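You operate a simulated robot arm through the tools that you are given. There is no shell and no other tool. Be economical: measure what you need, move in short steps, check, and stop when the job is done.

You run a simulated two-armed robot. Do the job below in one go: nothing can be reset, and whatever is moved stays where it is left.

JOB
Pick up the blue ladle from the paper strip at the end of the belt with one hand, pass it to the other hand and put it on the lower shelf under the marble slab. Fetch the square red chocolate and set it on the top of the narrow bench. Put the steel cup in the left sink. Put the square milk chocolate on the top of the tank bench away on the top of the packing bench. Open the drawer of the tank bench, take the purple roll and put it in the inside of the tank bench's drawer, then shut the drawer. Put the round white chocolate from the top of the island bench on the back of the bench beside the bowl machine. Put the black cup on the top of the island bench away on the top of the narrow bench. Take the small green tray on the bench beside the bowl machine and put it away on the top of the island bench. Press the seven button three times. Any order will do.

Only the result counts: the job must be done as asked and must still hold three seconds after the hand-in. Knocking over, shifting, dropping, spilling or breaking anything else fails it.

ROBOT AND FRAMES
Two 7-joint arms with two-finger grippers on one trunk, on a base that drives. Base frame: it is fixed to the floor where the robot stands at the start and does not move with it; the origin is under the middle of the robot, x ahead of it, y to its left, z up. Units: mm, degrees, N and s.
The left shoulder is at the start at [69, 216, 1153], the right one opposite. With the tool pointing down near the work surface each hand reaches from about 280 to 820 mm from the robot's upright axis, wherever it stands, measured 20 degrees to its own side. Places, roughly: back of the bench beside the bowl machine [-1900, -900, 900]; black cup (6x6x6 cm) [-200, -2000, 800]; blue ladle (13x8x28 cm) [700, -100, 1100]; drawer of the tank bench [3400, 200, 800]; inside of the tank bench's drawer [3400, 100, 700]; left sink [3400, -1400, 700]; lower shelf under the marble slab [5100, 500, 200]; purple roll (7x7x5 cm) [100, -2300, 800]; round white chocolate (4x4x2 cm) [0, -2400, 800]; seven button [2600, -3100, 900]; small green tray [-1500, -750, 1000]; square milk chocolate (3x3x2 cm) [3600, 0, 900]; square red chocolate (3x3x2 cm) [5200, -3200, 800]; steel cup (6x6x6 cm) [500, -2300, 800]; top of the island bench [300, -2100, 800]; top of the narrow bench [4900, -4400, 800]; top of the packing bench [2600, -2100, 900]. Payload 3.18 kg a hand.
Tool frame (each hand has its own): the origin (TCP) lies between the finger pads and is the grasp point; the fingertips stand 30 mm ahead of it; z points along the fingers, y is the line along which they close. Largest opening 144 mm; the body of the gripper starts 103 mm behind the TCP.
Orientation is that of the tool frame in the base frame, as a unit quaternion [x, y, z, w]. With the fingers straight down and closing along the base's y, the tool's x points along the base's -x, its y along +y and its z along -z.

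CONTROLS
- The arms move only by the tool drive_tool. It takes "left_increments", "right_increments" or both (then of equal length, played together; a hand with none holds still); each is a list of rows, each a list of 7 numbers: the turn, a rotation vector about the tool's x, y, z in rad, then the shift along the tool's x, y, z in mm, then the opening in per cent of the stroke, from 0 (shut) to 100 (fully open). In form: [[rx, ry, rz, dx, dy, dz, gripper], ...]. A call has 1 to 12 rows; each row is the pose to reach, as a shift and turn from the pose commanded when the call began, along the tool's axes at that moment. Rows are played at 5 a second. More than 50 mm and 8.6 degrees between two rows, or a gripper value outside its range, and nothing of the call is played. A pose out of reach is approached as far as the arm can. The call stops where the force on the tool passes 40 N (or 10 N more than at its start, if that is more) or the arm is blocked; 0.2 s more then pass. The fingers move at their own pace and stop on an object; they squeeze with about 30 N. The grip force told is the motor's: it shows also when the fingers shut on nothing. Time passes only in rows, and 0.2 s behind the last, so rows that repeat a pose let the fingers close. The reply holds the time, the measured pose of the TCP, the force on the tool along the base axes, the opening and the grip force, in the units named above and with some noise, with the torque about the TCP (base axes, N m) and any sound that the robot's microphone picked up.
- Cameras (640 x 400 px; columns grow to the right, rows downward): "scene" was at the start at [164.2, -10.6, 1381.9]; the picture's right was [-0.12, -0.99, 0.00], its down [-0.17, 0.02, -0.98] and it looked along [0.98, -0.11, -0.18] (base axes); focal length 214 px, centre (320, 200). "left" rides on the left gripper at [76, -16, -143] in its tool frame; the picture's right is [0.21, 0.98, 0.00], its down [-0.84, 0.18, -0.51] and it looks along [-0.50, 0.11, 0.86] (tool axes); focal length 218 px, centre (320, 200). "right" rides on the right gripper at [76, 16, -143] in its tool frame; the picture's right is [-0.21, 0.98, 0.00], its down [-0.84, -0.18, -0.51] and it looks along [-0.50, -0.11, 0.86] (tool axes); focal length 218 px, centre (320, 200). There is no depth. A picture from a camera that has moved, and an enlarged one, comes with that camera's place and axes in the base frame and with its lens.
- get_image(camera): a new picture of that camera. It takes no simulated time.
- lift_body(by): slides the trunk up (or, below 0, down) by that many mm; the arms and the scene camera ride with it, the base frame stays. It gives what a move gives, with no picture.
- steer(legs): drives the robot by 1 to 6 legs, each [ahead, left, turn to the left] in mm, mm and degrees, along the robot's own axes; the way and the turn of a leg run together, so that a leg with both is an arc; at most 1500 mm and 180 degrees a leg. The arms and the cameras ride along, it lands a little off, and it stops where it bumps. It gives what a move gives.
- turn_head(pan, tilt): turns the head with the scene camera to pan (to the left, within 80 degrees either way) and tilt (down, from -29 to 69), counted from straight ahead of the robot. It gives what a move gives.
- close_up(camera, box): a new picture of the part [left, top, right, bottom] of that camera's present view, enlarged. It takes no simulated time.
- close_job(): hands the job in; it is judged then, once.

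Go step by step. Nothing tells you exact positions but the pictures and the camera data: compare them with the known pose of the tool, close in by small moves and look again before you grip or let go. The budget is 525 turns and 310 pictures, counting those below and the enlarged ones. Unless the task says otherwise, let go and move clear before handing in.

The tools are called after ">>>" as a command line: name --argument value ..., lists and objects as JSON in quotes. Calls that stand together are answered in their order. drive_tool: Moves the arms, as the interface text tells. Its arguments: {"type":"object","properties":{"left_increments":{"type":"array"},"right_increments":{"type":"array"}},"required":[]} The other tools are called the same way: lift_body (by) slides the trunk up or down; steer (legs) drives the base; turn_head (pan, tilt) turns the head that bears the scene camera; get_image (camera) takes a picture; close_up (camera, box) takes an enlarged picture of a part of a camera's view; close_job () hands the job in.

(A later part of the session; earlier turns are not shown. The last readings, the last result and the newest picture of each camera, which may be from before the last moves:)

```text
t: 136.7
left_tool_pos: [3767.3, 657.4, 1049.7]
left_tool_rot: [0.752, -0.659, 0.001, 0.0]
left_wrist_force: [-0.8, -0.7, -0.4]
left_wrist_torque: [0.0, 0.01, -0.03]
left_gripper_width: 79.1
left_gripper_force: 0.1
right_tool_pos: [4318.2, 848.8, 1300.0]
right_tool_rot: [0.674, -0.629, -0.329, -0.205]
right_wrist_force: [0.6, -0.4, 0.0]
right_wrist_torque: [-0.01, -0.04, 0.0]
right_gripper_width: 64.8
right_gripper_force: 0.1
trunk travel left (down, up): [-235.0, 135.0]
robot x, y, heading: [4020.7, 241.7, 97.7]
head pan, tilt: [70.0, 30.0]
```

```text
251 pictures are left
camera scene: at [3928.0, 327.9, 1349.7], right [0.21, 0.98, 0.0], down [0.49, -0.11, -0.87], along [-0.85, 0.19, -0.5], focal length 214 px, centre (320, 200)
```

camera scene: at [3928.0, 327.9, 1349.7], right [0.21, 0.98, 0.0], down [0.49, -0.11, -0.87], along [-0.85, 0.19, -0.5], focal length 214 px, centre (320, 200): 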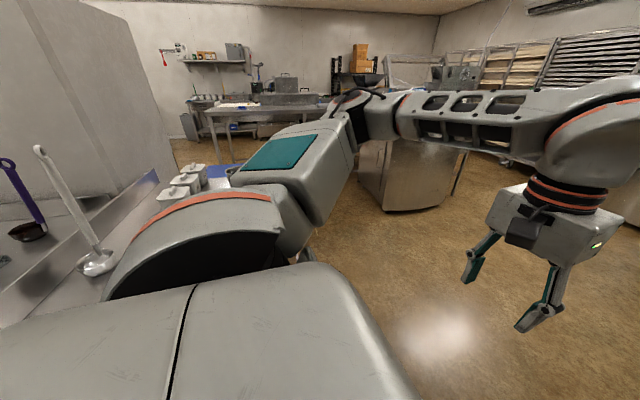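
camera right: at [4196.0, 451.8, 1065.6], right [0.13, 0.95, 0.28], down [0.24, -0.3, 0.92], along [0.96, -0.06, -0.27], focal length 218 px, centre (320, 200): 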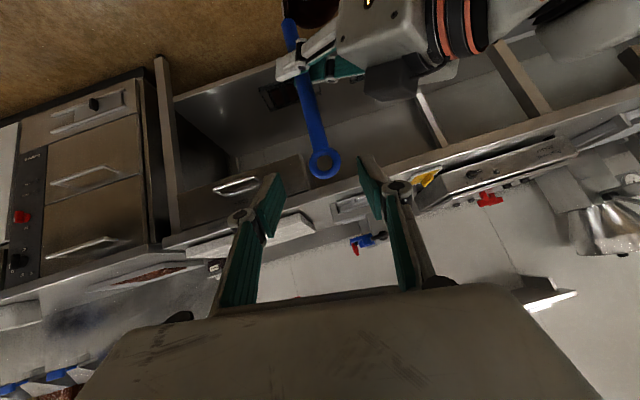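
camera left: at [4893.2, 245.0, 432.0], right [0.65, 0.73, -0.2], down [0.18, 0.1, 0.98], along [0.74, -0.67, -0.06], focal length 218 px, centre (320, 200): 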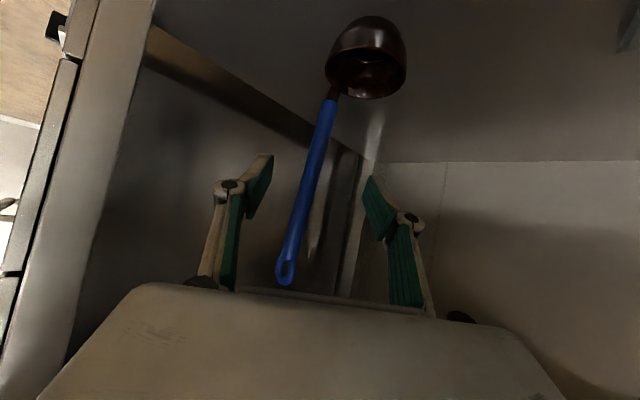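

I'll move away from the bench, raise the trunk, and turn to face the tank bench from its drawer side.

>>> lift_body --by 120

>>> steer --legs '[[700, 0, 0], [0, 0, 172]]'

>>> turn_head --pan 0 --tilt 35

>>> get_image --camera "scene"

```text
t: 138.2
left_tool_pos: [3768.1, 656.8, 1168.5]
left_tool_rot: [0.753, -0.658, 0.001, 0.001]
left_wrist_force: [0.6, -0.6, 1.0]
left_wrist_torque: [0.02, -0.02, 0.03]
left_gripper_width: 79.3
left_gripper_force: 0.1
right_tool_pos: [4318.1, 849.7, 1418.7]
right_tool_rot: [0.673, -0.63, -0.329, -0.204]
right_wrist_force: [-0.9, -0.6, -0.6]
right_wrist_torque: [-0.02, 0.0, 0.01]
right_gripper_width: 65.0
right_gripper_force: 0.1
trunk travel left (down, up): [-355.0, 15.0]
robot x, y, heading: [4024.2, 237.9, 97.6]
head pan, tilt: [70.0, 30.0]
```

```text
t: 148.9
left_tool_pos: [4109.8, 473.0, 1170.3]
left_tool_rot: [0.72, 0.694, 0.0, -0.001]
left_wrist_force: [-0.6, -0.3, 0.6]
left_wrist_torque: [-0.02, 0.01, -0.03]
left_gripper_width: 79.2
left_gripper_force: 0.1
right_tool_pos: [3535.3, 376.8, 1420.2]
right_tool_rot: [0.684, 0.618, -0.231, 0.311]
right_wrist_force: [0.1, 0.6, -0.7]
right_wrist_torque: [0.0, -0.01, -0.01]
right_gripper_width: 64.8
right_gripper_force: 0.1
trunk travel left (down, up): [-355.0, 15.0]
robot x, y, heading: [3929.7, 929.4, -91.9]
head pan, tilt: [70.0, 30.0]
```

```text
t: 150.3
left_tool_pos: [4110.4, 471.3, 1170.4]
left_tool_rot: [0.72, 0.694, -0.001, -0.001]
left_wrist_force: [-0.1, -0.1, 0.1]
left_wrist_torque: [-0.01, 0.03, 0.02]
left_gripper_width: 79.1
left_gripper_force: 0.2
right_tool_pos: [3535.0, 378.2, 1418.1]
right_tool_rot: [0.684, 0.618, -0.231, 0.31]
right_wrist_force: [-0.2, -0.8, -0.2]
right_wrist_torque: [0.01, 0.01, -0.03]
right_gripper_width: 64.7
right_gripper_force: 0.1
trunk travel left (down, up): [-355.0, 15.0]
robot x, y, heading: [3929.2, 929.3, -92.3]
head pan, tilt: [0.0, 35.0]
```

```text
250 pictures are left
camera scene: at [3925.2, 801.5, 1464.0], right [-1.0, 0.04, 0.0], down [0.02, 0.57, -0.82], along [-0.03, -0.82, -0.57], focal length 214 px, centre (320, 200)
```

scene: 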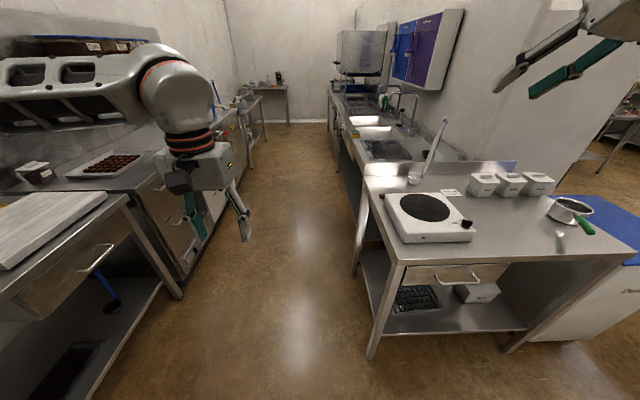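

Excellent overview: the tank bench with its drawer is ahead-right, sinks beyond. Zooming on the bench top to find the milk chocolate.

>>> close_up --camera "scene" --box '[360, 150, 560, 275]'

>>> close_up --camera "scene" --box '[330, 70, 450, 170]'

```text
3.20 times, centred on (460, 212) of scene
camera zoom: at [3925.2, 801.5, 1464.0], right [-1.0, 0.04, 0.0], down [0.02, 0.57, -0.82], along [-0.03, -0.82, -0.57], focal length 686 px, centre (-128, 160)
```

zoom: 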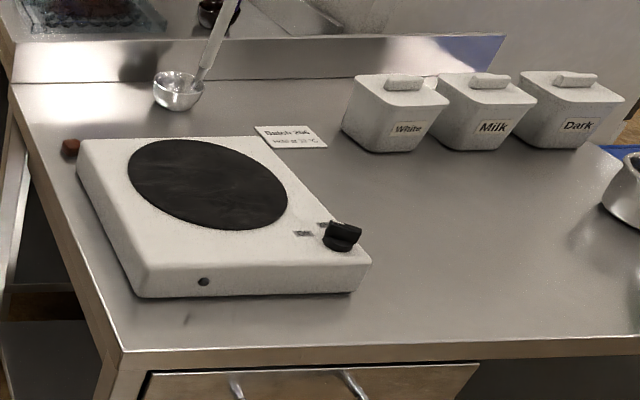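

```text
4.00 times, centred on (390, 120) of scene
camera zoom: at [3925.2, 801.5, 1464.0], right [-1.0, 0.04, 0.0], down [0.02, 0.57, -0.82], along [-0.03, -0.82, -0.57], focal length 858 px, centre (40, 520)
```

zoom: 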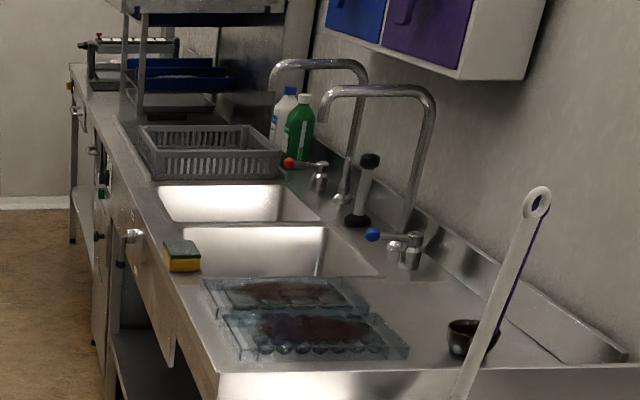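

The milk chocolate is the small brown square at the hotplate's aisle side, about (3597,-38,885). I'll go around to the aisle and face it from the east.

>>> steer --legs '[[0, 270, 2], [800, 0, 0], [0, 0, -90]]'

>>> turn_head --pan 0 --tilt 40

>>> get_image --camera "scene"

>>> get_image --camera "left"

```text
t: 160.8
left_tool_pos: [3748.0, -86.9, 1169.9]
left_tool_rot: [1.0, 0.019, 0.001, -0.002]
left_wrist_force: [-0.4, 0.3, 0.6]
left_wrist_torque: [0.03, -0.01, -0.01]
left_gripper_width: 79.0
left_gripper_force: 0.1
right_tool_pos: [3611.7, 480.6, 1420.3]
right_tool_rot: [0.922, -0.012, -0.381, 0.07]
right_wrist_force: [-0.4, -0.8, -0.3]
right_wrist_torque: [-0.04, -0.01, -0.03]
right_gripper_width: 64.4
right_gripper_force: 0.0
trunk travel left (down, up): [-355.0, 15.0]
robot x, y, heading: [4193.2, 130.0, -178.0]
head pan, tilt: [0.0, 35.0]
```

```text
t: 161.5
left_tool_pos: [3748.7, -87.5, 1169.9]
left_tool_rot: [1.0, 0.018, 0.001, 0.0]
left_wrist_force: [1.4, -0.6, -0.9]
left_wrist_torque: [-0.02, 0.02, 0.0]
left_gripper_width: 79.3
left_gripper_force: 0.0
right_tool_pos: [3611.0, 480.0, 1418.5]
right_tool_rot: [0.922, -0.012, -0.381, 0.071]
right_wrist_force: [0.6, 0.0, 0.8]
right_wrist_torque: [-0.01, -0.03, 0.0]
right_gripper_width: 64.8
right_gripper_force: 0.0
trunk travel left (down, up): [-355.0, 15.0]
robot x, y, heading: [4189.7, 124.8, -177.8]
head pan, tilt: [0.0, 40.0]
```

```text
247 pictures are left
camera scene: at [4066.6, 124.1, 1456.5], right [-0.04, 1.0, 0.0], down [0.64, 0.02, -0.77], along [-0.77, -0.03, -0.64], focal length 214 px, centre (320, 200)
```

scene: 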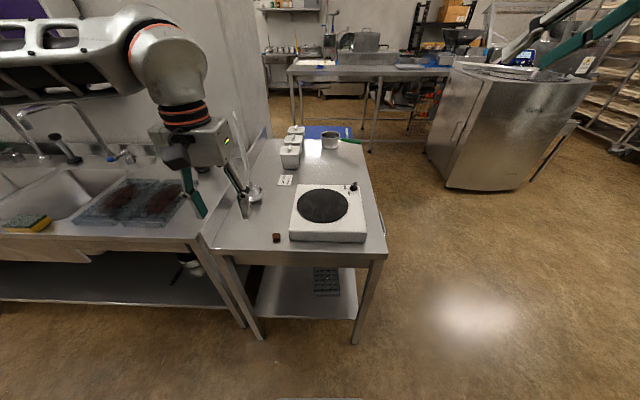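

```text
246 pictures are left
camera left: at [3823.3, -67.6, 1313.3], right [0.24, -0.97, 0.0], down [-0.84, -0.21, 0.51], along [-0.49, -0.12, -0.86], focal length 218 px, centre (320, 200)
```

left: 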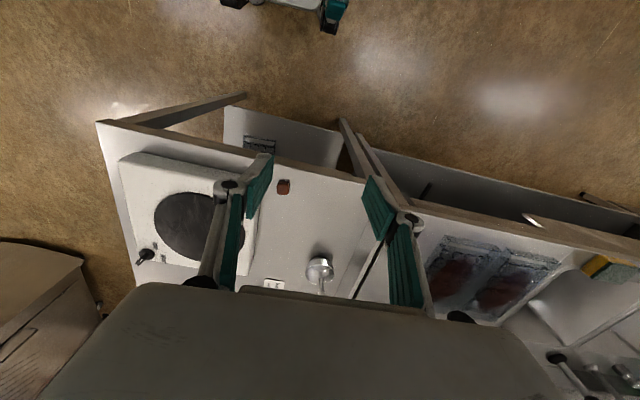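

The chocolate is at about (3591,-42), roughly 27 mm from the hotplate. I'll position the left hand above it with a narrow opening and check.

>>> drive_tool --left_increments '[[0, 0, 0, -30, -10, 20, 45], [0, 0, 0, -62, -20, 50, 35], [0, 0, 0, -93, -31, 90, 32], [0, 0, 0, -124, -41, 120, 32], [0, 0, 0, -155, -51, 150, 32], [0, 0, 0, -155, -51, 180, 32]]'

>>> close_up --camera "left" --box '[220, 100, 420, 300]'

>>> close_up --camera "scene" --box '[220, 170, 380, 270]'

```text
refused: row 3 steps farther than a row can; nothing moved
```

```text
2.00 times, centred on (320, 200) of left
camera zoom: at [3823.3, -67.6, 1313.3], right [0.24, -0.97, 0.0], down [-0.84, -0.21, 0.51], along [-0.49, -0.12, -0.86], focal length 436 px, centre (320, 200)
```

zoom: 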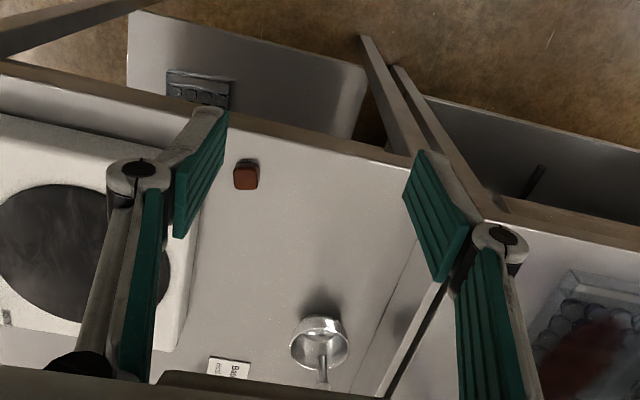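

```text
4.00 times, centred on (300, 220) of scene
camera zoom: at [4066.6, 124.1, 1456.5], right [-0.04, 1.0, 0.0], down [0.64, 0.02, -0.77], along [-0.77, -0.03, -0.64], focal length 858 px, centre (400, 120)
```

zoom: 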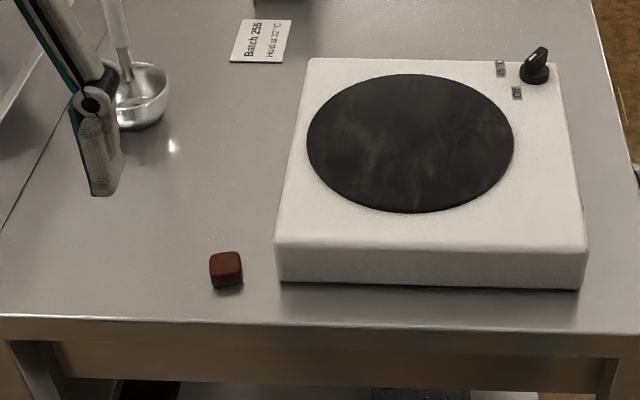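

>>> drive_tool --left_increments '[[0, 0, 0, -30, -9, 20, 42], [0, 0, 0, -60, -18, 50, 42], [0, 0, 0, -90, -28, 80, 42], [0, 0, 0, -125, -38, 110, 42], [0, 0, 0, -157, -49, 140, 42], [0, 0, 0, -157, -49, 180, 42]]'

>>> close_up --camera "left" --box '[220, 100, 420, 300]'

>>> close_up --camera "scene" --box '[220, 170, 380, 270]'

```text
t: 162.9
left_tool_pos: [3587.8, -43.7, 988.2]
left_tool_rot: [1.0, 0.018, 0.001, -0.001]
left_wrist_force: [1.2, 0.5, 0.0]
left_wrist_torque: [0.02, 0.0, 0.04]
left_gripper_width: 60.5
left_gripper_force: 0.0
right_tool_pos: [3611.1, 478.9, 1419.2]
right_tool_rot: [0.922, -0.012, -0.381, 0.069]
right_wrist_force: [0.0, 0.9, 0.6]
right_wrist_torque: [0.0, -0.02, 0.02]
right_gripper_width: 64.7
right_gripper_force: 0.0
trunk travel left (down, up): [-355.0, 15.0]
robot x, y, heading: [4188.3, 129.2, -177.9]
head pan, tilt: [0.0, 40.0]
```

```text
2.00 times, centred on (320, 200) of left
camera zoom: at [3663.0, -24.2, 1131.5], right [0.24, -0.97, 0.0], down [-0.84, -0.21, 0.51], along [-0.49, -0.12, -0.86], focal length 436 px, centre (320, 200)
```

zoom: 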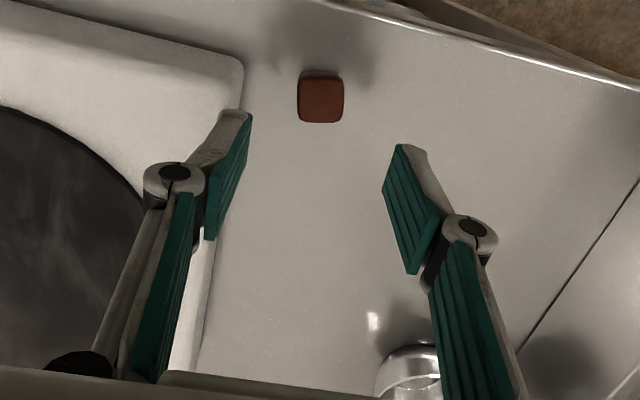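

```text
4.00 times, centred on (300, 220) of scene
camera zoom: at [4066.5, 123.4, 1456.4], right [-0.04, 1.0, 0.0], down [0.64, 0.02, -0.77], along [-0.77, -0.03, -0.64], focal length 858 px, centre (400, 120)
```

zoom: 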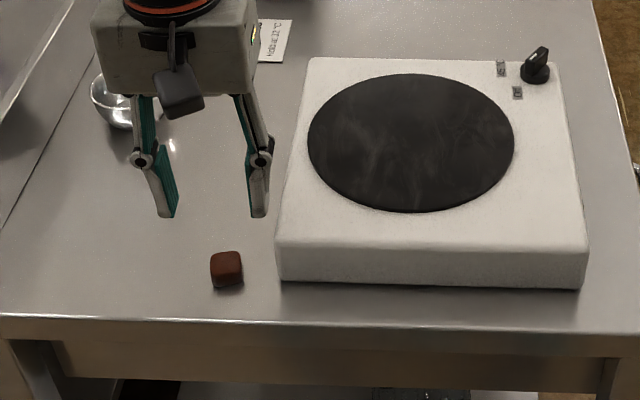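

Aligned within a couple of mm. Descending in small steps, watching for contact.

>>> drive_tool --left_increments '[[0, 0, 0, 2, -2, 25, 42], [0, 0, 0, 2, -2, 50, 42], [0, 0, 0, 2, -2, 70, 42]]'

>>> close_up --camera "left" --box '[220, 100, 420, 300]'

>>> close_up --camera "scene" --box '[240, 200, 320, 250]'

```text
t: 163.7
left_tool_pos: [3592.2, -40.3, 913.3]
left_tool_rot: [1.0, 0.019, 0.005, 0.002]
left_wrist_force: [1.2, 0.8, 7.5]
left_wrist_torque: [0.37, -0.03, -0.05]
left_gripper_width: 80.6
left_gripper_force: 2.0
right_tool_pos: [3609.0, 482.2, 1416.7]
right_tool_rot: [0.922, -0.014, -0.38, 0.071]
right_wrist_force: [-0.6, 1.1, -0.3]
right_wrist_torque: [-0.03, -0.02, 0.07]
right_gripper_width: 64.9
right_gripper_force: 0.1
trunk travel left (down, up): [-355.0, 15.0]
robot x, y, heading: [4189.8, 128.8, -178.0]
head pan, tilt: [0.0, 40.0]
```

```text
2.00 times, centred on (320, 200) of left
camera zoom: at [3666.7, -20.7, 1057.8], right [0.24, -0.97, 0.01], down [-0.84, -0.21, 0.5], along [-0.48, -0.13, -0.87], focal length 436 px, centre (320, 200)
```

zoom: 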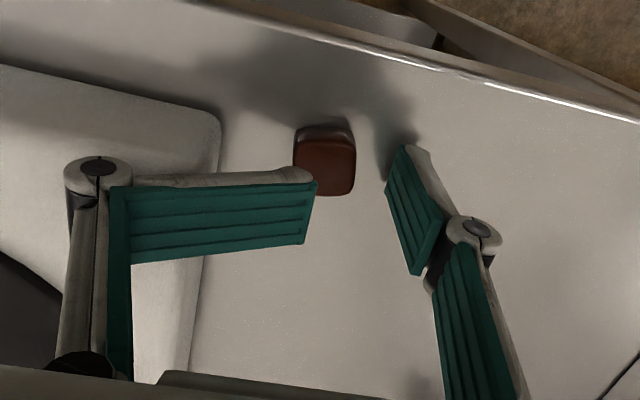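

```text
8.00 times, centred on (280, 225) of scene
camera zoom: at [4064.3, 126.2, 1456.0], right [-0.04, 1.0, 0.0], down [0.64, 0.02, -0.76], along [-0.76, -0.03, -0.64], focal length 1716 px, centre (640, 0)
```

zoom: 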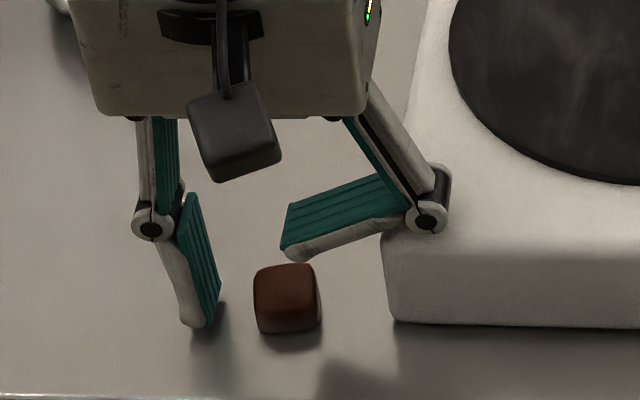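

The finger's outer knuckle caught on the hotplate edge. I'll raise straight up, then turn the hand 90° so the fingers close along x, away from the hotplate.

>>> drive_tool --left_increments '[[0, 0, 0, 0, 0, -20, 42], [0, 0, 0, 0, 0, -60, 42], [0, 0, 0, 0, 0, -100, 42], [0, 0, 0, 0, 0, -140, 42]]'

>>> drive_tool --left_increments '[[0, 0, -0.143, 0, 0, 0, 42], [0, 0, -0.286, 0, 0, 0, 42], [0, 0, -0.429, 0, 0, 0, 42], [0, 0, -0.571, 0, 0, 0, 42], [0, 0, -0.714, 0, 0, 0, 42], [0, 0, -0.857, 0, 0, 0, 42], [0, 0, -1.0, 0, 0, 0, 42], [0, 0, -1.143, 0, 0, 0, 42], [0, 0, -1.286, 0, 0, 0, 42], [0, 0, -1.429, 0, 0, 0, 42], [0, 0, -1.571, 0, 0, 0, 42]]'

>>> get_image --camera "left"

>>> close_up --camera "scene" --box '[220, 130, 380, 270]'

```text
t: 164.7
left_tool_pos: [3595.6, -43.1, 1059.8]
left_tool_rot: [1.0, 0.018, 0.001, 0.0]
left_wrist_force: [-0.8, 1.1, 0.3]
left_wrist_torque: [-0.04, -0.01, 0.04]
left_gripper_width: 60.6
left_gripper_force: 0.2
right_tool_pos: [3611.4, 481.3, 1420.6]
right_tool_rot: [0.922, -0.014, -0.381, 0.07]
right_wrist_force: [0.6, 0.2, -0.1]
right_wrist_torque: [0.02, 0.02, 0.0]
right_gripper_width: 64.8
right_gripper_force: 0.1
trunk travel left (down, up): [-355.0, 15.0]
robot x, y, heading: [4187.7, 125.5, -177.6]
head pan, tilt: [0.0, 40.0]
```

```text
t: 167.1
left_tool_pos: [3591.2, -40.7, 1061.1]
left_tool_rot: [0.693, 0.721, 0.001, 0.0]
left_wrist_force: [-0.2, 0.7, -0.6]
left_wrist_torque: [-0.02, 0.01, -0.01]
left_gripper_width: 60.4
left_gripper_force: 0.1
right_tool_pos: [3611.3, 480.3, 1419.7]
right_tool_rot: [0.922, -0.013, -0.381, 0.07]
right_wrist_force: [1.3, 0.4, -0.6]
right_wrist_torque: [-0.02, 0.02, -0.01]
right_gripper_width: 64.7
right_gripper_force: 0.1
trunk travel left (down, up): [-355.0, 15.0]
robot x, y, heading: [4188.5, 131.5, -177.9]
head pan, tilt: [0.0, 40.0]
```

```text
239 pictures are left
camera left: at [3571.5, 34.9, 1203.8], right [0.97, 0.25, 0.0], down [0.21, -0.84, 0.51], along [0.13, -0.49, -0.86], focal length 218 px, centre (320, 200)
```

left: 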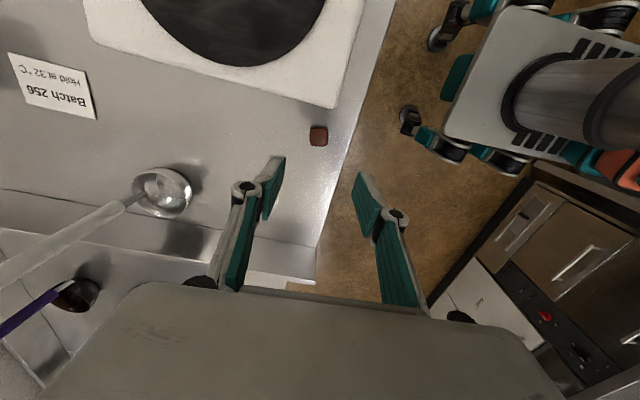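

```text
2.86 times, centred on (300, 200) of scene
camera zoom: at [4066.5, 124.1, 1456.4], right [-0.04, 1.0, 0.0], down [0.64, 0.02, -0.77], along [-0.77, -0.03, -0.64], focal length 613 px, centre (377, 200)
```

zoom: 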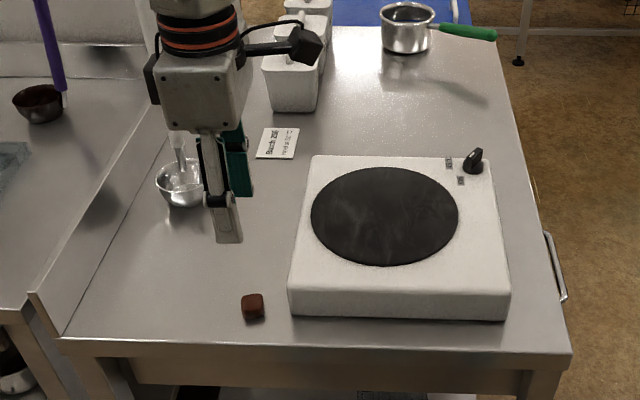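

The 90° turn works. Descending over the chocolate with fingers along x.

>>> drive_tool --left_increments '[[0, 0, 0, -3, 0, 45, 45], [0, 0, 0, -3, 0, 90, 45], [0, 0, 0, -3, 0, 125, 45], [0, 0, 0, -3, 0, 142, 45]]'

>>> close_up --camera "left" --box '[220, 80, 420, 280]'

>>> close_up --camera "scene" --box '[240, 200, 320, 250]'

```text
t: 168.1
left_tool_pos: [3590.3, -44.6, 919.5]
left_tool_rot: [0.694, 0.72, 0.001, 0.0]
left_wrist_force: [-0.6, -0.2, 0.2]
left_wrist_torque: [-0.02, 0.03, 0.02]
left_gripper_width: 64.9
left_gripper_force: 0.0
right_tool_pos: [3611.8, 479.8, 1419.3]
right_tool_rot: [0.922, -0.013, -0.382, 0.07]
right_wrist_force: [-0.7, -0.1, 0.1]
right_wrist_torque: [0.02, 0.01, -0.02]
right_gripper_width: 64.8
right_gripper_force: 0.0
trunk travel left (down, up): [-355.0, 15.0]
robot x, y, heading: [4191.5, 127.6, -178.0]
head pan, tilt: [0.0, 40.0]
```

```text
2.00 times, centred on (320, 180) of left
camera zoom: at [3571.2, 30.8, 1063.4], right [0.97, 0.24, 0.0], down [0.21, -0.84, 0.51], along [0.13, -0.49, -0.86], focal length 436 px, centre (320, 240)
```

zoom: 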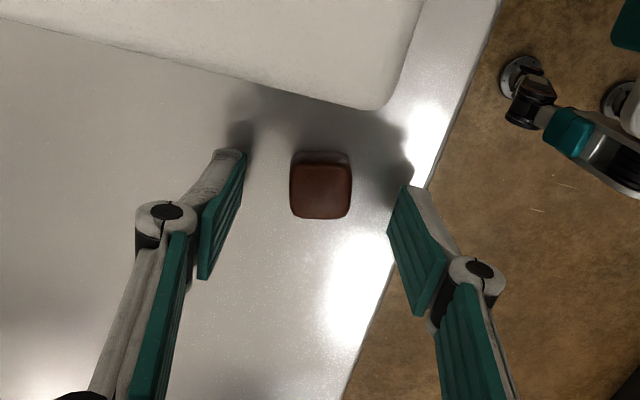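

```text
8.00 times, centred on (280, 225) of scene
camera zoom: at [4066.5, 124.1, 1456.4], right [-0.04, 1.0, 0.0], down [0.64, 0.02, -0.77], along [-0.77, -0.03, -0.64], focal length 1716 px, centre (640, 0)
```

zoom: 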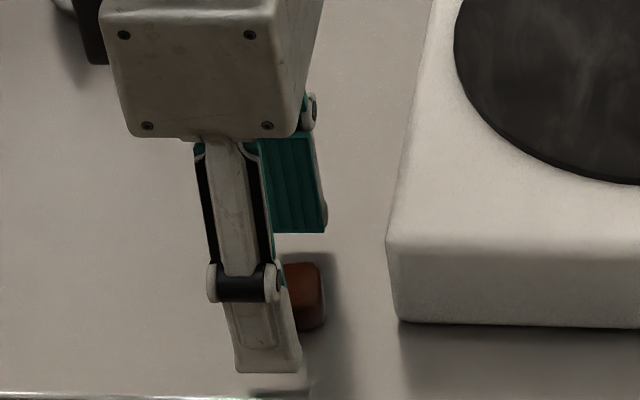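

Well aligned. Descending the last bit.

>>> drive_tool --left_increments '[[0, 0, 0, 0, 0, 5, 45], [0, 0, 0, 0, 0, 9, 45], [0, 0, 0, 0, 0, 13, 45]]'

>>> close_up --camera "scene" --box '[240, 200, 320, 250]'

```text
t: 168.9
left_tool_pos: [3590.7, -43.4, 909.3]
left_tool_rot: [0.693, 0.721, -0.001, -0.002]
left_wrist_force: [2.0, -4.7, 16.8]
left_wrist_torque: [-0.1, -0.3, -0.01]
left_gripper_width: 65.8
left_gripper_force: 0.5
right_tool_pos: [3612.5, 478.9, 1421.2]
right_tool_rot: [0.921, -0.012, -0.382, 0.071]
right_wrist_force: [1.3, -0.3, 0.1]
right_wrist_torque: [0.02, -0.02, 0.03]
right_gripper_width: 64.8
right_gripper_force: 0.0
trunk travel left (down, up): [-355.0, 15.0]
robot x, y, heading: [4191.3, 127.6, -178.0]
head pan, tilt: [0.0, 40.0]
```

```text
8.00 times, centred on (280, 225) of scene
camera zoom: at [4069.1, 123.8, 1456.9], right [-0.04, 1.0, 0.0], down [0.64, 0.02, -0.77], along [-0.77, -0.03, -0.64], focal length 1716 px, centre (640, 0)
```

zoom: 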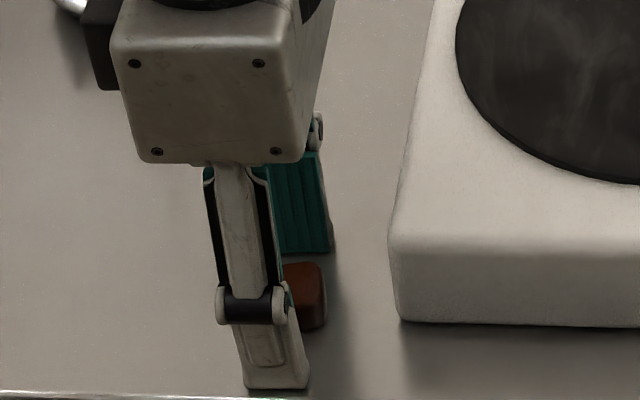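

Contact with the bench at TCP z≈909. Rising 4 mm and closing on the chocolate.

>>> drive_tool --left_increments '[[0, 0, 0, 0, 0, -3, 40], [0, 0, 0, 0, 0, -3, 25], [0, 0, 0, 0, 0, -3, 10], [0, 0, 0, 0, 0, -3, 0], [0, 0, 0, 0, 0, -3, 0], [0, 0, 0, 0, 0, -3, 0]]'

>>> drive_tool --left_increments '[[0, 0, 0, 0, 0, -30, 0], [0, 0, 0, 0, 0, -70, 0], [0, 0, 0, 0, 0, -110, 0], [0, 0, 0, 0, 0, -150, 0]]'

>>> get_image --camera "left"

```text
t: 170.3
left_tool_pos: [3591.3, -42.8, 909.4]
left_tool_rot: [0.694, 0.72, 0.001, 0.0]
left_wrist_force: [0.4, 3.0, 12.4]
left_wrist_torque: [0.07, -0.01, 0.01]
left_gripper_width: 26.4
left_gripper_force: 30.0
right_tool_pos: [3611.7, 480.5, 1420.3]
right_tool_rot: [0.922, -0.013, -0.381, 0.07]
right_wrist_force: [0.1, -0.6, 0.1]
right_wrist_torque: [0.02, -0.01, 0.01]
right_gripper_width: 65.0
right_gripper_force: 0.1
trunk travel left (down, up): [-355.0, 15.0]
robot x, y, heading: [4190.1, 127.6, -177.7]
head pan, tilt: [0.0, 40.0]
```

```text
t: 171.3
left_tool_pos: [3593.2, -45.8, 1058.3]
left_tool_rot: [0.694, 0.72, 0.0, 0.001]
left_wrist_force: [0.1, 0.8, 0.4]
left_wrist_torque: [0.01, -0.01, 0.01]
left_gripper_width: 0.0
left_gripper_force: 30.0
right_tool_pos: [3611.9, 480.5, 1420.5]
right_tool_rot: [0.921, -0.014, -0.382, 0.07]
right_wrist_force: [0.0, 0.7, -0.5]
right_wrist_torque: [-0.01, -0.03, -0.01]
right_gripper_width: 64.8
right_gripper_force: 0.0
trunk travel left (down, up): [-355.0, 15.0]
robot x, y, heading: [4191.5, 129.1, -177.9]
head pan, tilt: [0.0, 40.0]
```

```text
234 pictures are left
camera left: at [3572.3, 30.5, 1202.0], right [0.97, 0.24, 0.0], down [0.21, -0.84, 0.51], along [0.13, -0.49, -0.86], focal length 218 px, centre (320, 200)
```

left: 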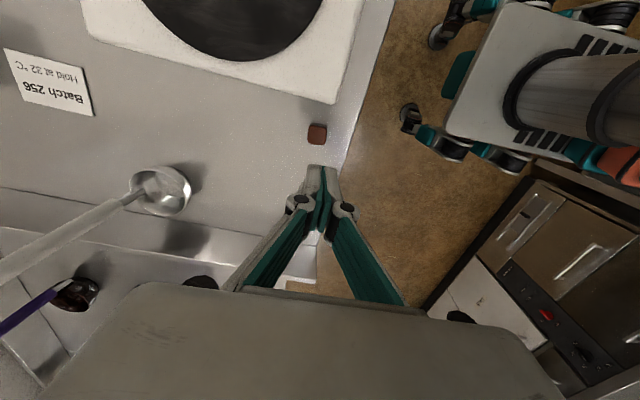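

The chocolate slipped out and lies where it was. I'll retry, checking the grip before lifting and lifting slowly.

>>> drive_tool --left_increments '[[0, 0, 0, 2, -4, 0, 45], [0, 0, 0, 2, -4, 45, 45], [0, 0, 0, 2, -4, 90, 45], [0, 0, 0, 2, -4, 125, 45], [0, 0, 0, 2, -4, 142, 45], [0, 0, 0, 2, -4, 147, 45]]'

>>> drive_tool --left_increments '[[0, 0, 0, 0, 0, 0, 30], [0, 0, 0, 0, 0, 0, 20], [0, 0, 0, 0, 0, 0, 10], [0, 0, 0, 0, 0, 0, 0], [0, 0, 0, 0, 0, 0, 0], [0, 0, 0, 0, 0, 0, 0]]'

>>> close_up --camera "left" --box '[260, 120, 380, 220]'

>>> close_up --camera "scene" --box '[240, 200, 320, 250]'

```text
t: 172.7
left_tool_pos: [3588.9, -41.8, 909.1]
left_tool_rot: [0.694, 0.72, 0.001, 0.0]
left_wrist_force: [-0.3, 0.0, -0.7]
left_wrist_torque: [0.02, -0.03, 0.0]
left_gripper_width: 64.7
left_gripper_force: 0.2
right_tool_pos: [3609.9, 480.5, 1420.5]
right_tool_rot: [0.922, -0.012, -0.382, 0.071]
right_wrist_force: [0.2, -0.4, 0.5]
right_wrist_torque: [-0.02, -0.01, 0.03]
right_gripper_width: 64.7
right_gripper_force: 0.0
trunk travel left (down, up): [-355.0, 15.0]
robot x, y, heading: [4192.3, 129.1, -177.7]
head pan, tilt: [0.0, 40.0]
```

```text
t: 174.1
left_tool_pos: [3588.7, -41.1, 909.4]
left_tool_rot: [0.694, 0.72, 0.002, -0.001]
left_wrist_force: [-0.3, 0.0, 0.3]
left_wrist_torque: [0.05, -0.04, 0.05]
left_gripper_width: 25.7
left_gripper_force: 29.5
right_tool_pos: [3610.0, 480.5, 1419.9]
right_tool_rot: [0.922, -0.012, -0.381, 0.071]
right_wrist_force: [-0.3, -0.7, -0.1]
right_wrist_torque: [0.01, 0.01, 0.03]
right_gripper_width: 64.7
right_gripper_force: 0.1
trunk travel left (down, up): [-355.0, 15.0]
robot x, y, heading: [4190.1, 128.4, -177.9]
head pan, tilt: [0.0, 40.0]
```

```text
4.00 times, centred on (320, 170) of left
camera zoom: at [3568.3, 33.7, 1052.7], right [0.97, 0.24, 0.0], down [0.21, -0.84, 0.51], along [0.13, -0.49, -0.86], focal length 873 px, centre (320, 320)
```

zoom: 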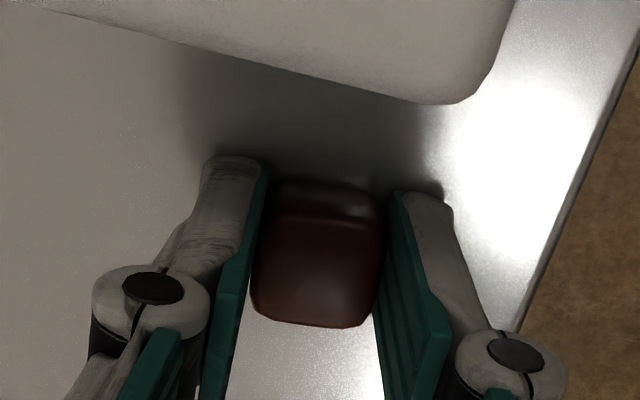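

```text
8.00 times, centred on (280, 225) of scene
camera zoom: at [4066.6, 124.1, 1456.4], right [-0.04, 1.0, 0.0], down [0.64, 0.02, -0.77], along [-0.77, -0.03, -0.64], focal length 1716 px, centre (640, 0)
```

zoom: 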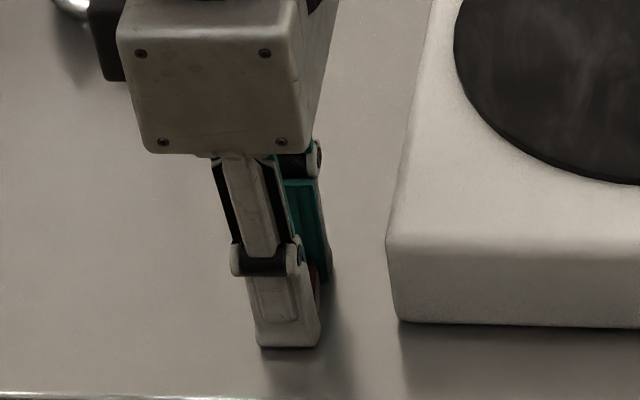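

It's well between the pads this time. Lifting slowly.

>>> drive_tool --left_increments '[[0, 0, 0, 0, 0, -3, 0], [0, 0, 0, 0, 0, -8, 0], [0, 0, 0, 0, 0, -15, 0], [0, 0, 0, 0, 0, -25, 0]]'

>>> close_up --camera "left" --box '[260, 120, 380, 220]'

```text
t: 175.1
left_tool_pos: [3585.8, -43.8, 935.0]
left_tool_rot: [0.694, 0.72, 0.002, 0.0]
left_wrist_force: [0.3, 0.0, -0.4]
left_wrist_torque: [0.0, 0.0, 0.02]
left_gripper_width: 25.2
left_gripper_force: 30.1
right_tool_pos: [3610.4, 480.6, 1419.7]
right_tool_rot: [0.922, -0.013, -0.381, 0.07]
right_wrist_force: [-0.8, 0.1, 0.2]
right_wrist_torque: [-0.03, -0.03, 0.02]
right_gripper_width: 65.2
right_gripper_force: 0.1
trunk travel left (down, up): [-355.0, 15.0]
robot x, y, heading: [4190.6, 129.7, -177.7]
head pan, tilt: [0.0, 40.0]
```

```text
4.00 times, centred on (320, 170) of left
camera zoom: at [3566.8, 32.1, 1079.1], right [0.97, 0.24, 0.0], down [0.21, -0.84, 0.51], along [0.13, -0.49, -0.86], focal length 873 px, centre (320, 320)
```

zoom: 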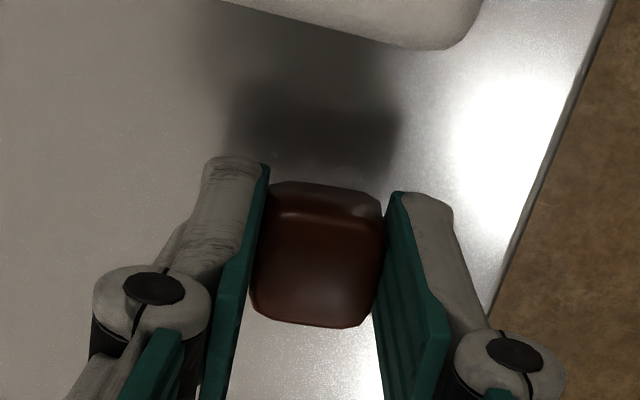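

The chocolate is held. I'll raise it slowly and turn to drive down the aisle.

>>> drive_tool --left_increments '[[0, 0, 0, 0, 0, -15, 0], [0, 0, 0, 0, 0, -30, 0], [0, 0, 0, 0, 0, -50, 0], [0, 0, 0, 0, 0, -70, 0], [0, 0, 0, 0, 0, -95, 0], [0, 0, 0, 0, 0, -120, 0], [0, 0, 0, 0, 0, -145, 0], [0, 0, 0, 0, 0, -165, 0]]'

>>> steer --legs '[[-120, 0, 0], [0, 0, 88]]'

>>> turn_head --pan 0 --tilt 25

>>> get_image --camera "scene"

```text
t: 176.9
left_tool_pos: [3587.1, -41.9, 1099.7]
left_tool_rot: [0.694, 0.72, 0.0, 0.0]
left_wrist_force: [-0.7, -0.1, 0.2]
left_wrist_torque: [0.01, 0.04, 0.02]
left_gripper_width: 25.5
left_gripper_force: 30.1
right_tool_pos: [3611.0, 479.7, 1419.9]
right_tool_rot: [0.922, -0.013, -0.381, 0.071]
right_wrist_force: [0.1, -0.2, 0.0]
right_wrist_torque: [-0.04, 0.04, -0.01]
right_gripper_width: 64.6
right_gripper_force: 0.0
trunk travel left (down, up): [-355.0, 15.0]
robot x, y, heading: [4191.3, 131.1, -178.0]
head pan, tilt: [0.0, 40.0]
```

```text
t: 181.9
left_tool_pos: [4462.1, -475.7, 1100.7]
left_tool_rot: [-0.005, 1.0, 0.001, -0.001]
left_wrist_force: [0.6, -0.6, 0.8]
left_wrist_torque: [0.01, 0.04, -0.01]
left_gripper_width: 25.2
left_gripper_force: 29.9
right_tool_pos: [3940.5, -436.3, 1420.0]
right_tool_rot: [0.67, 0.633, -0.225, 0.316]
right_wrist_force: [0.2, 0.3, 0.5]
right_wrist_torque: [-0.03, 0.0, 0.04]
right_gripper_width: 65.0
right_gripper_force: 0.1
trunk travel left (down, up): [-355.0, 15.0]
robot x, y, heading: [4307.7, 132.2, -89.6]
head pan, tilt: [0.0, 40.0]
```

```text
t: 182.7
left_tool_pos: [4461.9, -476.3, 1099.8]
left_tool_rot: [-0.004, 1.0, 0.001, -0.001]
left_wrist_force: [-0.1, 0.5, -0.7]
left_wrist_torque: [0.02, -0.01, -0.01]
left_gripper_width: 25.1
left_gripper_force: 30.1
right_tool_pos: [3941.7, -436.3, 1419.1]
right_tool_rot: [0.67, 0.633, -0.225, 0.316]
right_wrist_force: [-0.5, 0.3, 0.4]
right_wrist_torque: [0.01, -0.04, 0.03]
right_gripper_width: 64.7
right_gripper_force: 0.1
trunk travel left (down, up): [-355.0, 15.0]
robot x, y, heading: [4309.1, 131.4, -89.6]
head pan, tilt: [0.0, 25.0]
```

```text
230 pictures are left
camera scene: at [4310.5, 0.6, 1479.7], right [-1.0, -0.01, 0.0], down [0.0, 0.42, -0.91], along [0.01, -0.91, -0.42], focal length 214 px, centre (320, 200)
```

scene: 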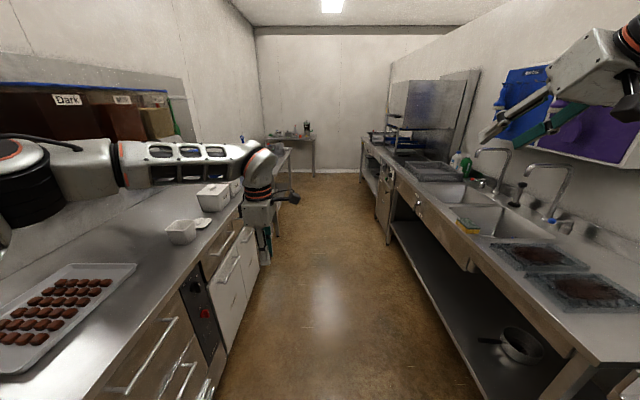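

The aisle is clear. I'll drive down it toward the far end.

>>> steer --legs '[[1500, 0, 0], [800, 0, -0.4]]'

>>> get_image --camera "scene"

```text
t: 194.1
left_tool_pos: [4537.8, -2788.2, 1098.0]
left_tool_rot: [-0.024, 1.0, 0.001, -0.001]
left_wrist_force: [0.7, 0.2, -0.5]
left_wrist_torque: [0.03, 0.02, 0.02]
left_gripper_width: 24.8
left_gripper_force: 29.3
right_tool_pos: [4014.4, -2771.4, 1418.6]
right_tool_rot: [0.657, 0.647, -0.218, 0.32]
right_wrist_force: [-0.1, 0.1, 0.1]
right_wrist_torque: [0.05, 0.02, 0.01]
right_gripper_width: 64.9
right_gripper_force: 0.1
trunk travel left (down, up): [-355.0, 15.0]
robot x, y, heading: [4356.2, -2184.9, -87.0]
head pan, tilt: [0.0, 25.0]
```

```text
229 pictures are left
camera scene: at [4366.1, -2318.8, 1479.7], right [-1.0, -0.05, 0.0], down [-0.02, 0.42, -0.91], along [0.04, -0.91, -0.42], focal length 214 px, centre (320, 200)
```

scene: 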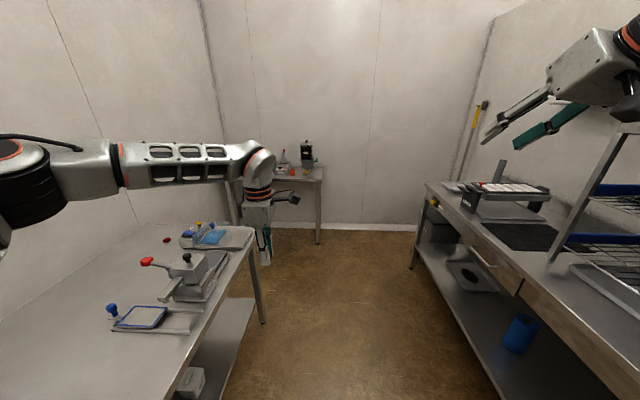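

The red chocolate seems to be on the left bench near (166,240). Zooming there and on the narrow bench at the end.

>>> close_up --camera "scene" --box '[100, 210, 260, 310]'

>>> close_up --camera "scene" --box '[220, 120, 360, 220]'

```text
4.00 times, centred on (180, 260) of scene
camera zoom: at [4366.1, -2318.8, 1479.7], right [-1.0, -0.05, 0.0], down [-0.02, 0.42, -0.91], along [0.04, -0.91, -0.42], focal length 858 px, centre (880, -40)
```

zoom: 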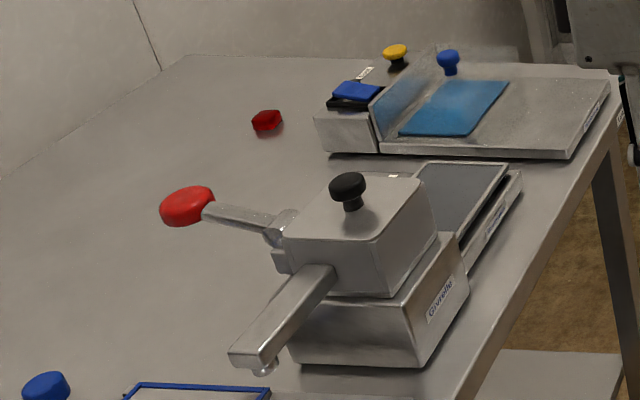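

```text
4.00 times, centred on (290, 170) of scene
camera zoom: at [4366.1, -2318.8, 1479.7], right [-1.0, -0.05, 0.0], down [-0.02, 0.42, -0.91], along [0.04, -0.91, -0.42], focal length 858 px, centre (440, 320)
```

zoom: 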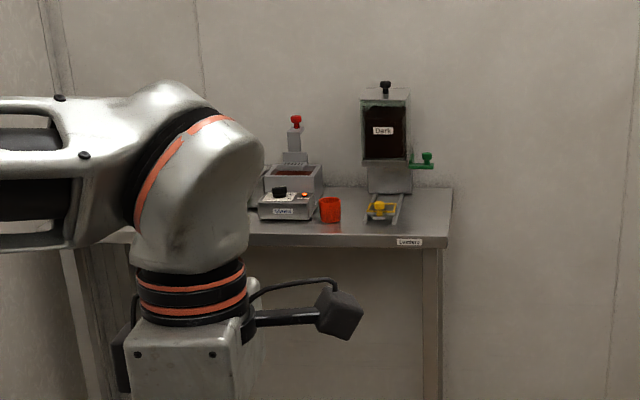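

Red chocolate is near (5160,-3165), next to a cutter box. I'll pull the left hand in and up, drive down, and turn to face the bench.

>>> drive_tool --left_increments '[[0, 0, 0, 0, 30, -20, 0], [0, 0, 0, 0, 60, -40, 0], [0, 0, 0, 0, 90, -60, 0], [0, 0, 0, 0, 120, -80, 0], [0, 0, 0, 0, 150, -100, 0]]'

>>> steer --legs '[[830, 0, -3], [0, 0, 90]]'

>>> turn_head --pan 0 --tilt 40

>>> get_image --camera "scene"

```text
t: 195.3
left_tool_pos: [4529.8, -2635.0, 1199.1]
left_tool_rot: [-0.025, 1.0, -0.001, -0.001]
left_wrist_force: [-0.6, -0.2, 0.2]
left_wrist_torque: [-0.02, 0.02, 0.02]
left_gripper_width: 24.7
left_gripper_force: 30.3
right_tool_pos: [4013.8, -2768.3, 1420.4]
right_tool_rot: [0.657, 0.647, -0.217, 0.321]
right_wrist_force: [-0.7, 0.0, 0.3]
right_wrist_torque: [0.01, -0.03, -0.01]
right_gripper_width: 64.9
right_gripper_force: 0.0
trunk travel left (down, up): [-355.0, 15.0]
robot x, y, heading: [4361.7, -2186.3, -87.2]
head pan, tilt: [0.0, 25.0]
```

```text
t: 203.5
left_tool_pos: [4836.3, -2885.6, 1198.5]
left_tool_rot: [-0.694, 0.72, 0.0, 0.0]
left_wrist_force: [0.3, -0.1, 0.4]
left_wrist_torque: [-0.01, -0.01, 0.02]
left_gripper_width: 24.7
left_gripper_force: 29.8
right_tool_pos: [4928.0, -3411.2, 1419.9]
right_tool_rot: [0.046, 0.921, 0.057, 0.383]
right_wrist_force: [0.6, -0.3, -0.5]
right_wrist_torque: [-0.02, 0.0, 0.03]
right_gripper_width: 64.6
right_gripper_force: 0.0
trunk travel left (down, up): [-355.0, 15.0]
robot x, y, heading: [4377.7, -3013.9, -2.1]
head pan, tilt: [0.0, 25.0]
```

```text
t: 204.2
left_tool_pos: [4838.3, -2884.8, 1197.7]
left_tool_rot: [-0.694, 0.72, 0.0, -0.001]
left_wrist_force: [-0.3, 0.0, -0.1]
left_wrist_torque: [-0.04, 0.03, 0.0]
left_gripper_width: 24.7
left_gripper_force: 29.6
right_tool_pos: [4926.7, -3410.7, 1419.1]
right_tool_rot: [0.046, 0.921, 0.057, 0.383]
right_wrist_force: [0.4, -0.5, -0.3]
right_wrist_torque: [0.01, 0.02, 0.0]
right_gripper_width: 64.8
right_gripper_force: 0.0
trunk travel left (down, up): [-355.0, 15.0]
robot x, y, heading: [4375.7, -3018.5, -1.9]
head pan, tilt: [0.0, 40.0]
```

```text
226 pictures are left
camera scene: at [4501.4, -3022.7, 1456.5], right [-0.04, -1.0, 0.0], down [-0.64, 0.02, -0.77], along [0.77, -0.03, -0.64], focal length 214 px, centre (320, 200)
```

scene: 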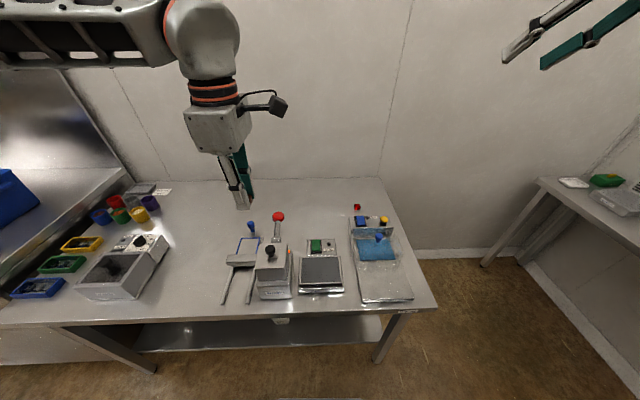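

Triangulated: red chocolate at about (5214,-3218,815). I'll move forward to bring it within reach.

>>> steer --legs '[[115, 0, 2]]'

>>> close_up --camera "scene" --box '[310, 180, 430, 280]'

```text
t: 205.4
left_tool_pos: [4940.6, -2870.2, 1198.9]
left_tool_rot: [0.708, -0.706, 0.001, 0.002]
left_wrist_force: [0.1, 0.6, -0.6]
left_wrist_torque: [0.02, 0.06, 0.01]
left_gripper_width: 24.8
left_gripper_force: 29.4
right_tool_pos: [5049.0, -3391.6, 1419.6]
right_tool_rot: [0.03, 0.921, 0.064, 0.383]
right_wrist_force: [-0.9, 0.5, -0.6]
right_wrist_torque: [-0.01, 0.01, -0.02]
right_gripper_width: 64.8
right_gripper_force: 0.2
trunk travel left (down, up): [-355.0, 15.0]
robot x, y, heading: [4482.4, -3020.4, 0.1]
head pan, tilt: [0.0, 40.0]
```

```text
4.00 times, centred on (370, 230) of scene
camera zoom: at [4609.3, -3019.8, 1456.4], right [0.0, -1.0, 0.0], down [-0.64, 0.0, -0.77], along [0.77, 0.0, -0.64], focal length 858 px, centre (120, 80)
```

zoom: 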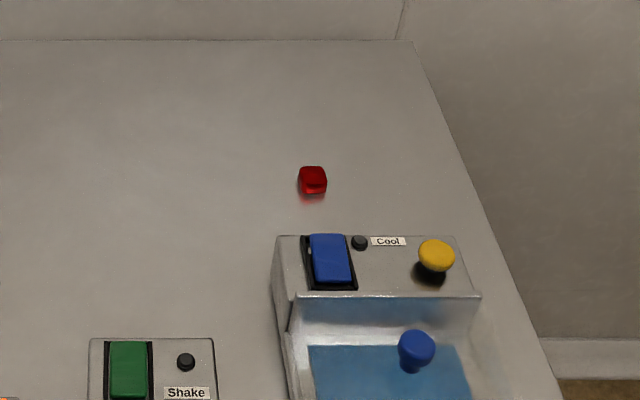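

>>> drive_tool --right_increments '[[0.011, 0.066, -0.005, 18, 9, 38, 45], [0.022, 0.131, -0.01, 37, 18, 76, 45], [0.033, 0.197, -0.015, 55, 27, 114, 45], [0.044, 0.263, -0.021, 74, 37, 153, 45], [0.055, 0.329, -0.026, 92, 46, 191, 45], [0.066, 0.394, -0.031, 111, 55, 229, 45], [0.077, 0.46, -0.036, 129, 64, 267, 45], [0.088, 0.526, -0.041, 148, 73, 305, 45], [0.099, 0.592, -0.046, 166, 82, 343, 45], [0.11, 0.657, -0.052, 185, 92, 382, 45], [0.121, 0.723, -0.057, 203, 101, 420, 45], [0.132, 0.789, -0.062, 222, 110, 458, 45]]'

>>> close_up --camera "right" --box '[220, 80, 420, 280]'

>>> get_image --camera "scene"

```text
t: 208.0
left_tool_pos: [4938.4, -2872.2, 1200.1]
left_tool_rot: [0.708, -0.706, 0.0, 0.0]
left_wrist_force: [0.0, 0.0, -0.1]
left_wrist_torque: [0.09, -0.01, 0.02]
left_gripper_width: 24.9
left_gripper_force: 29.7
right_tool_pos: [5186.6, -3266.6, 982.3]
right_tool_rot: [0.011, 1.0, -0.003, 0.019]
right_wrist_force: [-0.4, 0.8, 0.6]
right_wrist_torque: [-0.02, 0.01, 0.01]
right_gripper_width: 64.5
right_gripper_force: 0.1
right hand out of reach, approached as far as the arm can: row 11, 12
trunk travel left (down, up): [-355.0, 15.0]
robot x, y, heading: [4481.8, -3022.2, -0.0]
head pan, tilt: [0.0, 40.0]
```

```text
2.00 times, centred on (320, 180) of right
camera zoom: at [5106.8, -3249.7, 1122.1], right [0.23, 0.97, 0.0], down [0.82, -0.2, 0.54], along [0.53, -0.12, -0.84], focal length 436 px, centre (320, 240)
```

zoom: 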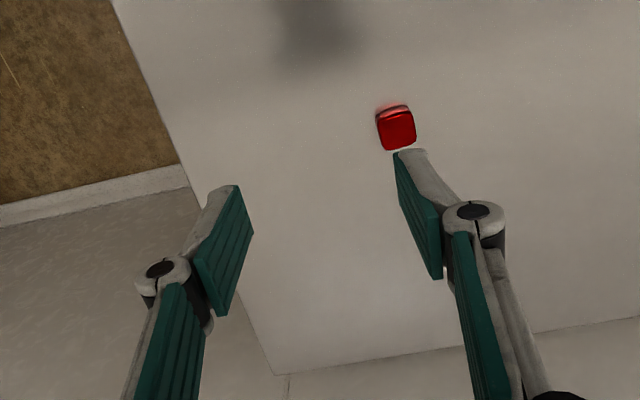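

```text
223 pictures are left
camera scene: at [4608.3, -3021.9, 1456.5], right [0.0, -1.0, 0.0], down [-0.64, 0.0, -0.77], along [0.77, 0.0, -0.64], focal length 214 px, centre (320, 200)
```

scene: 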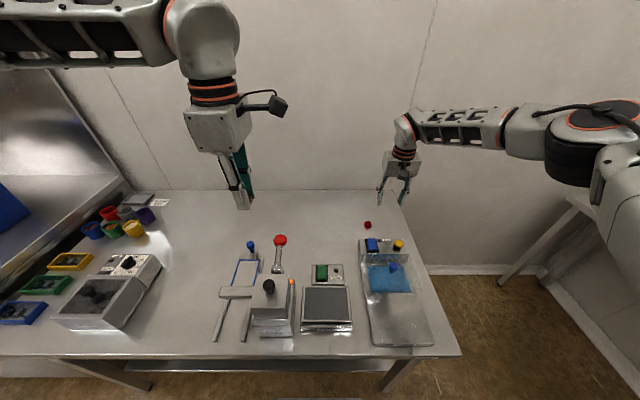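

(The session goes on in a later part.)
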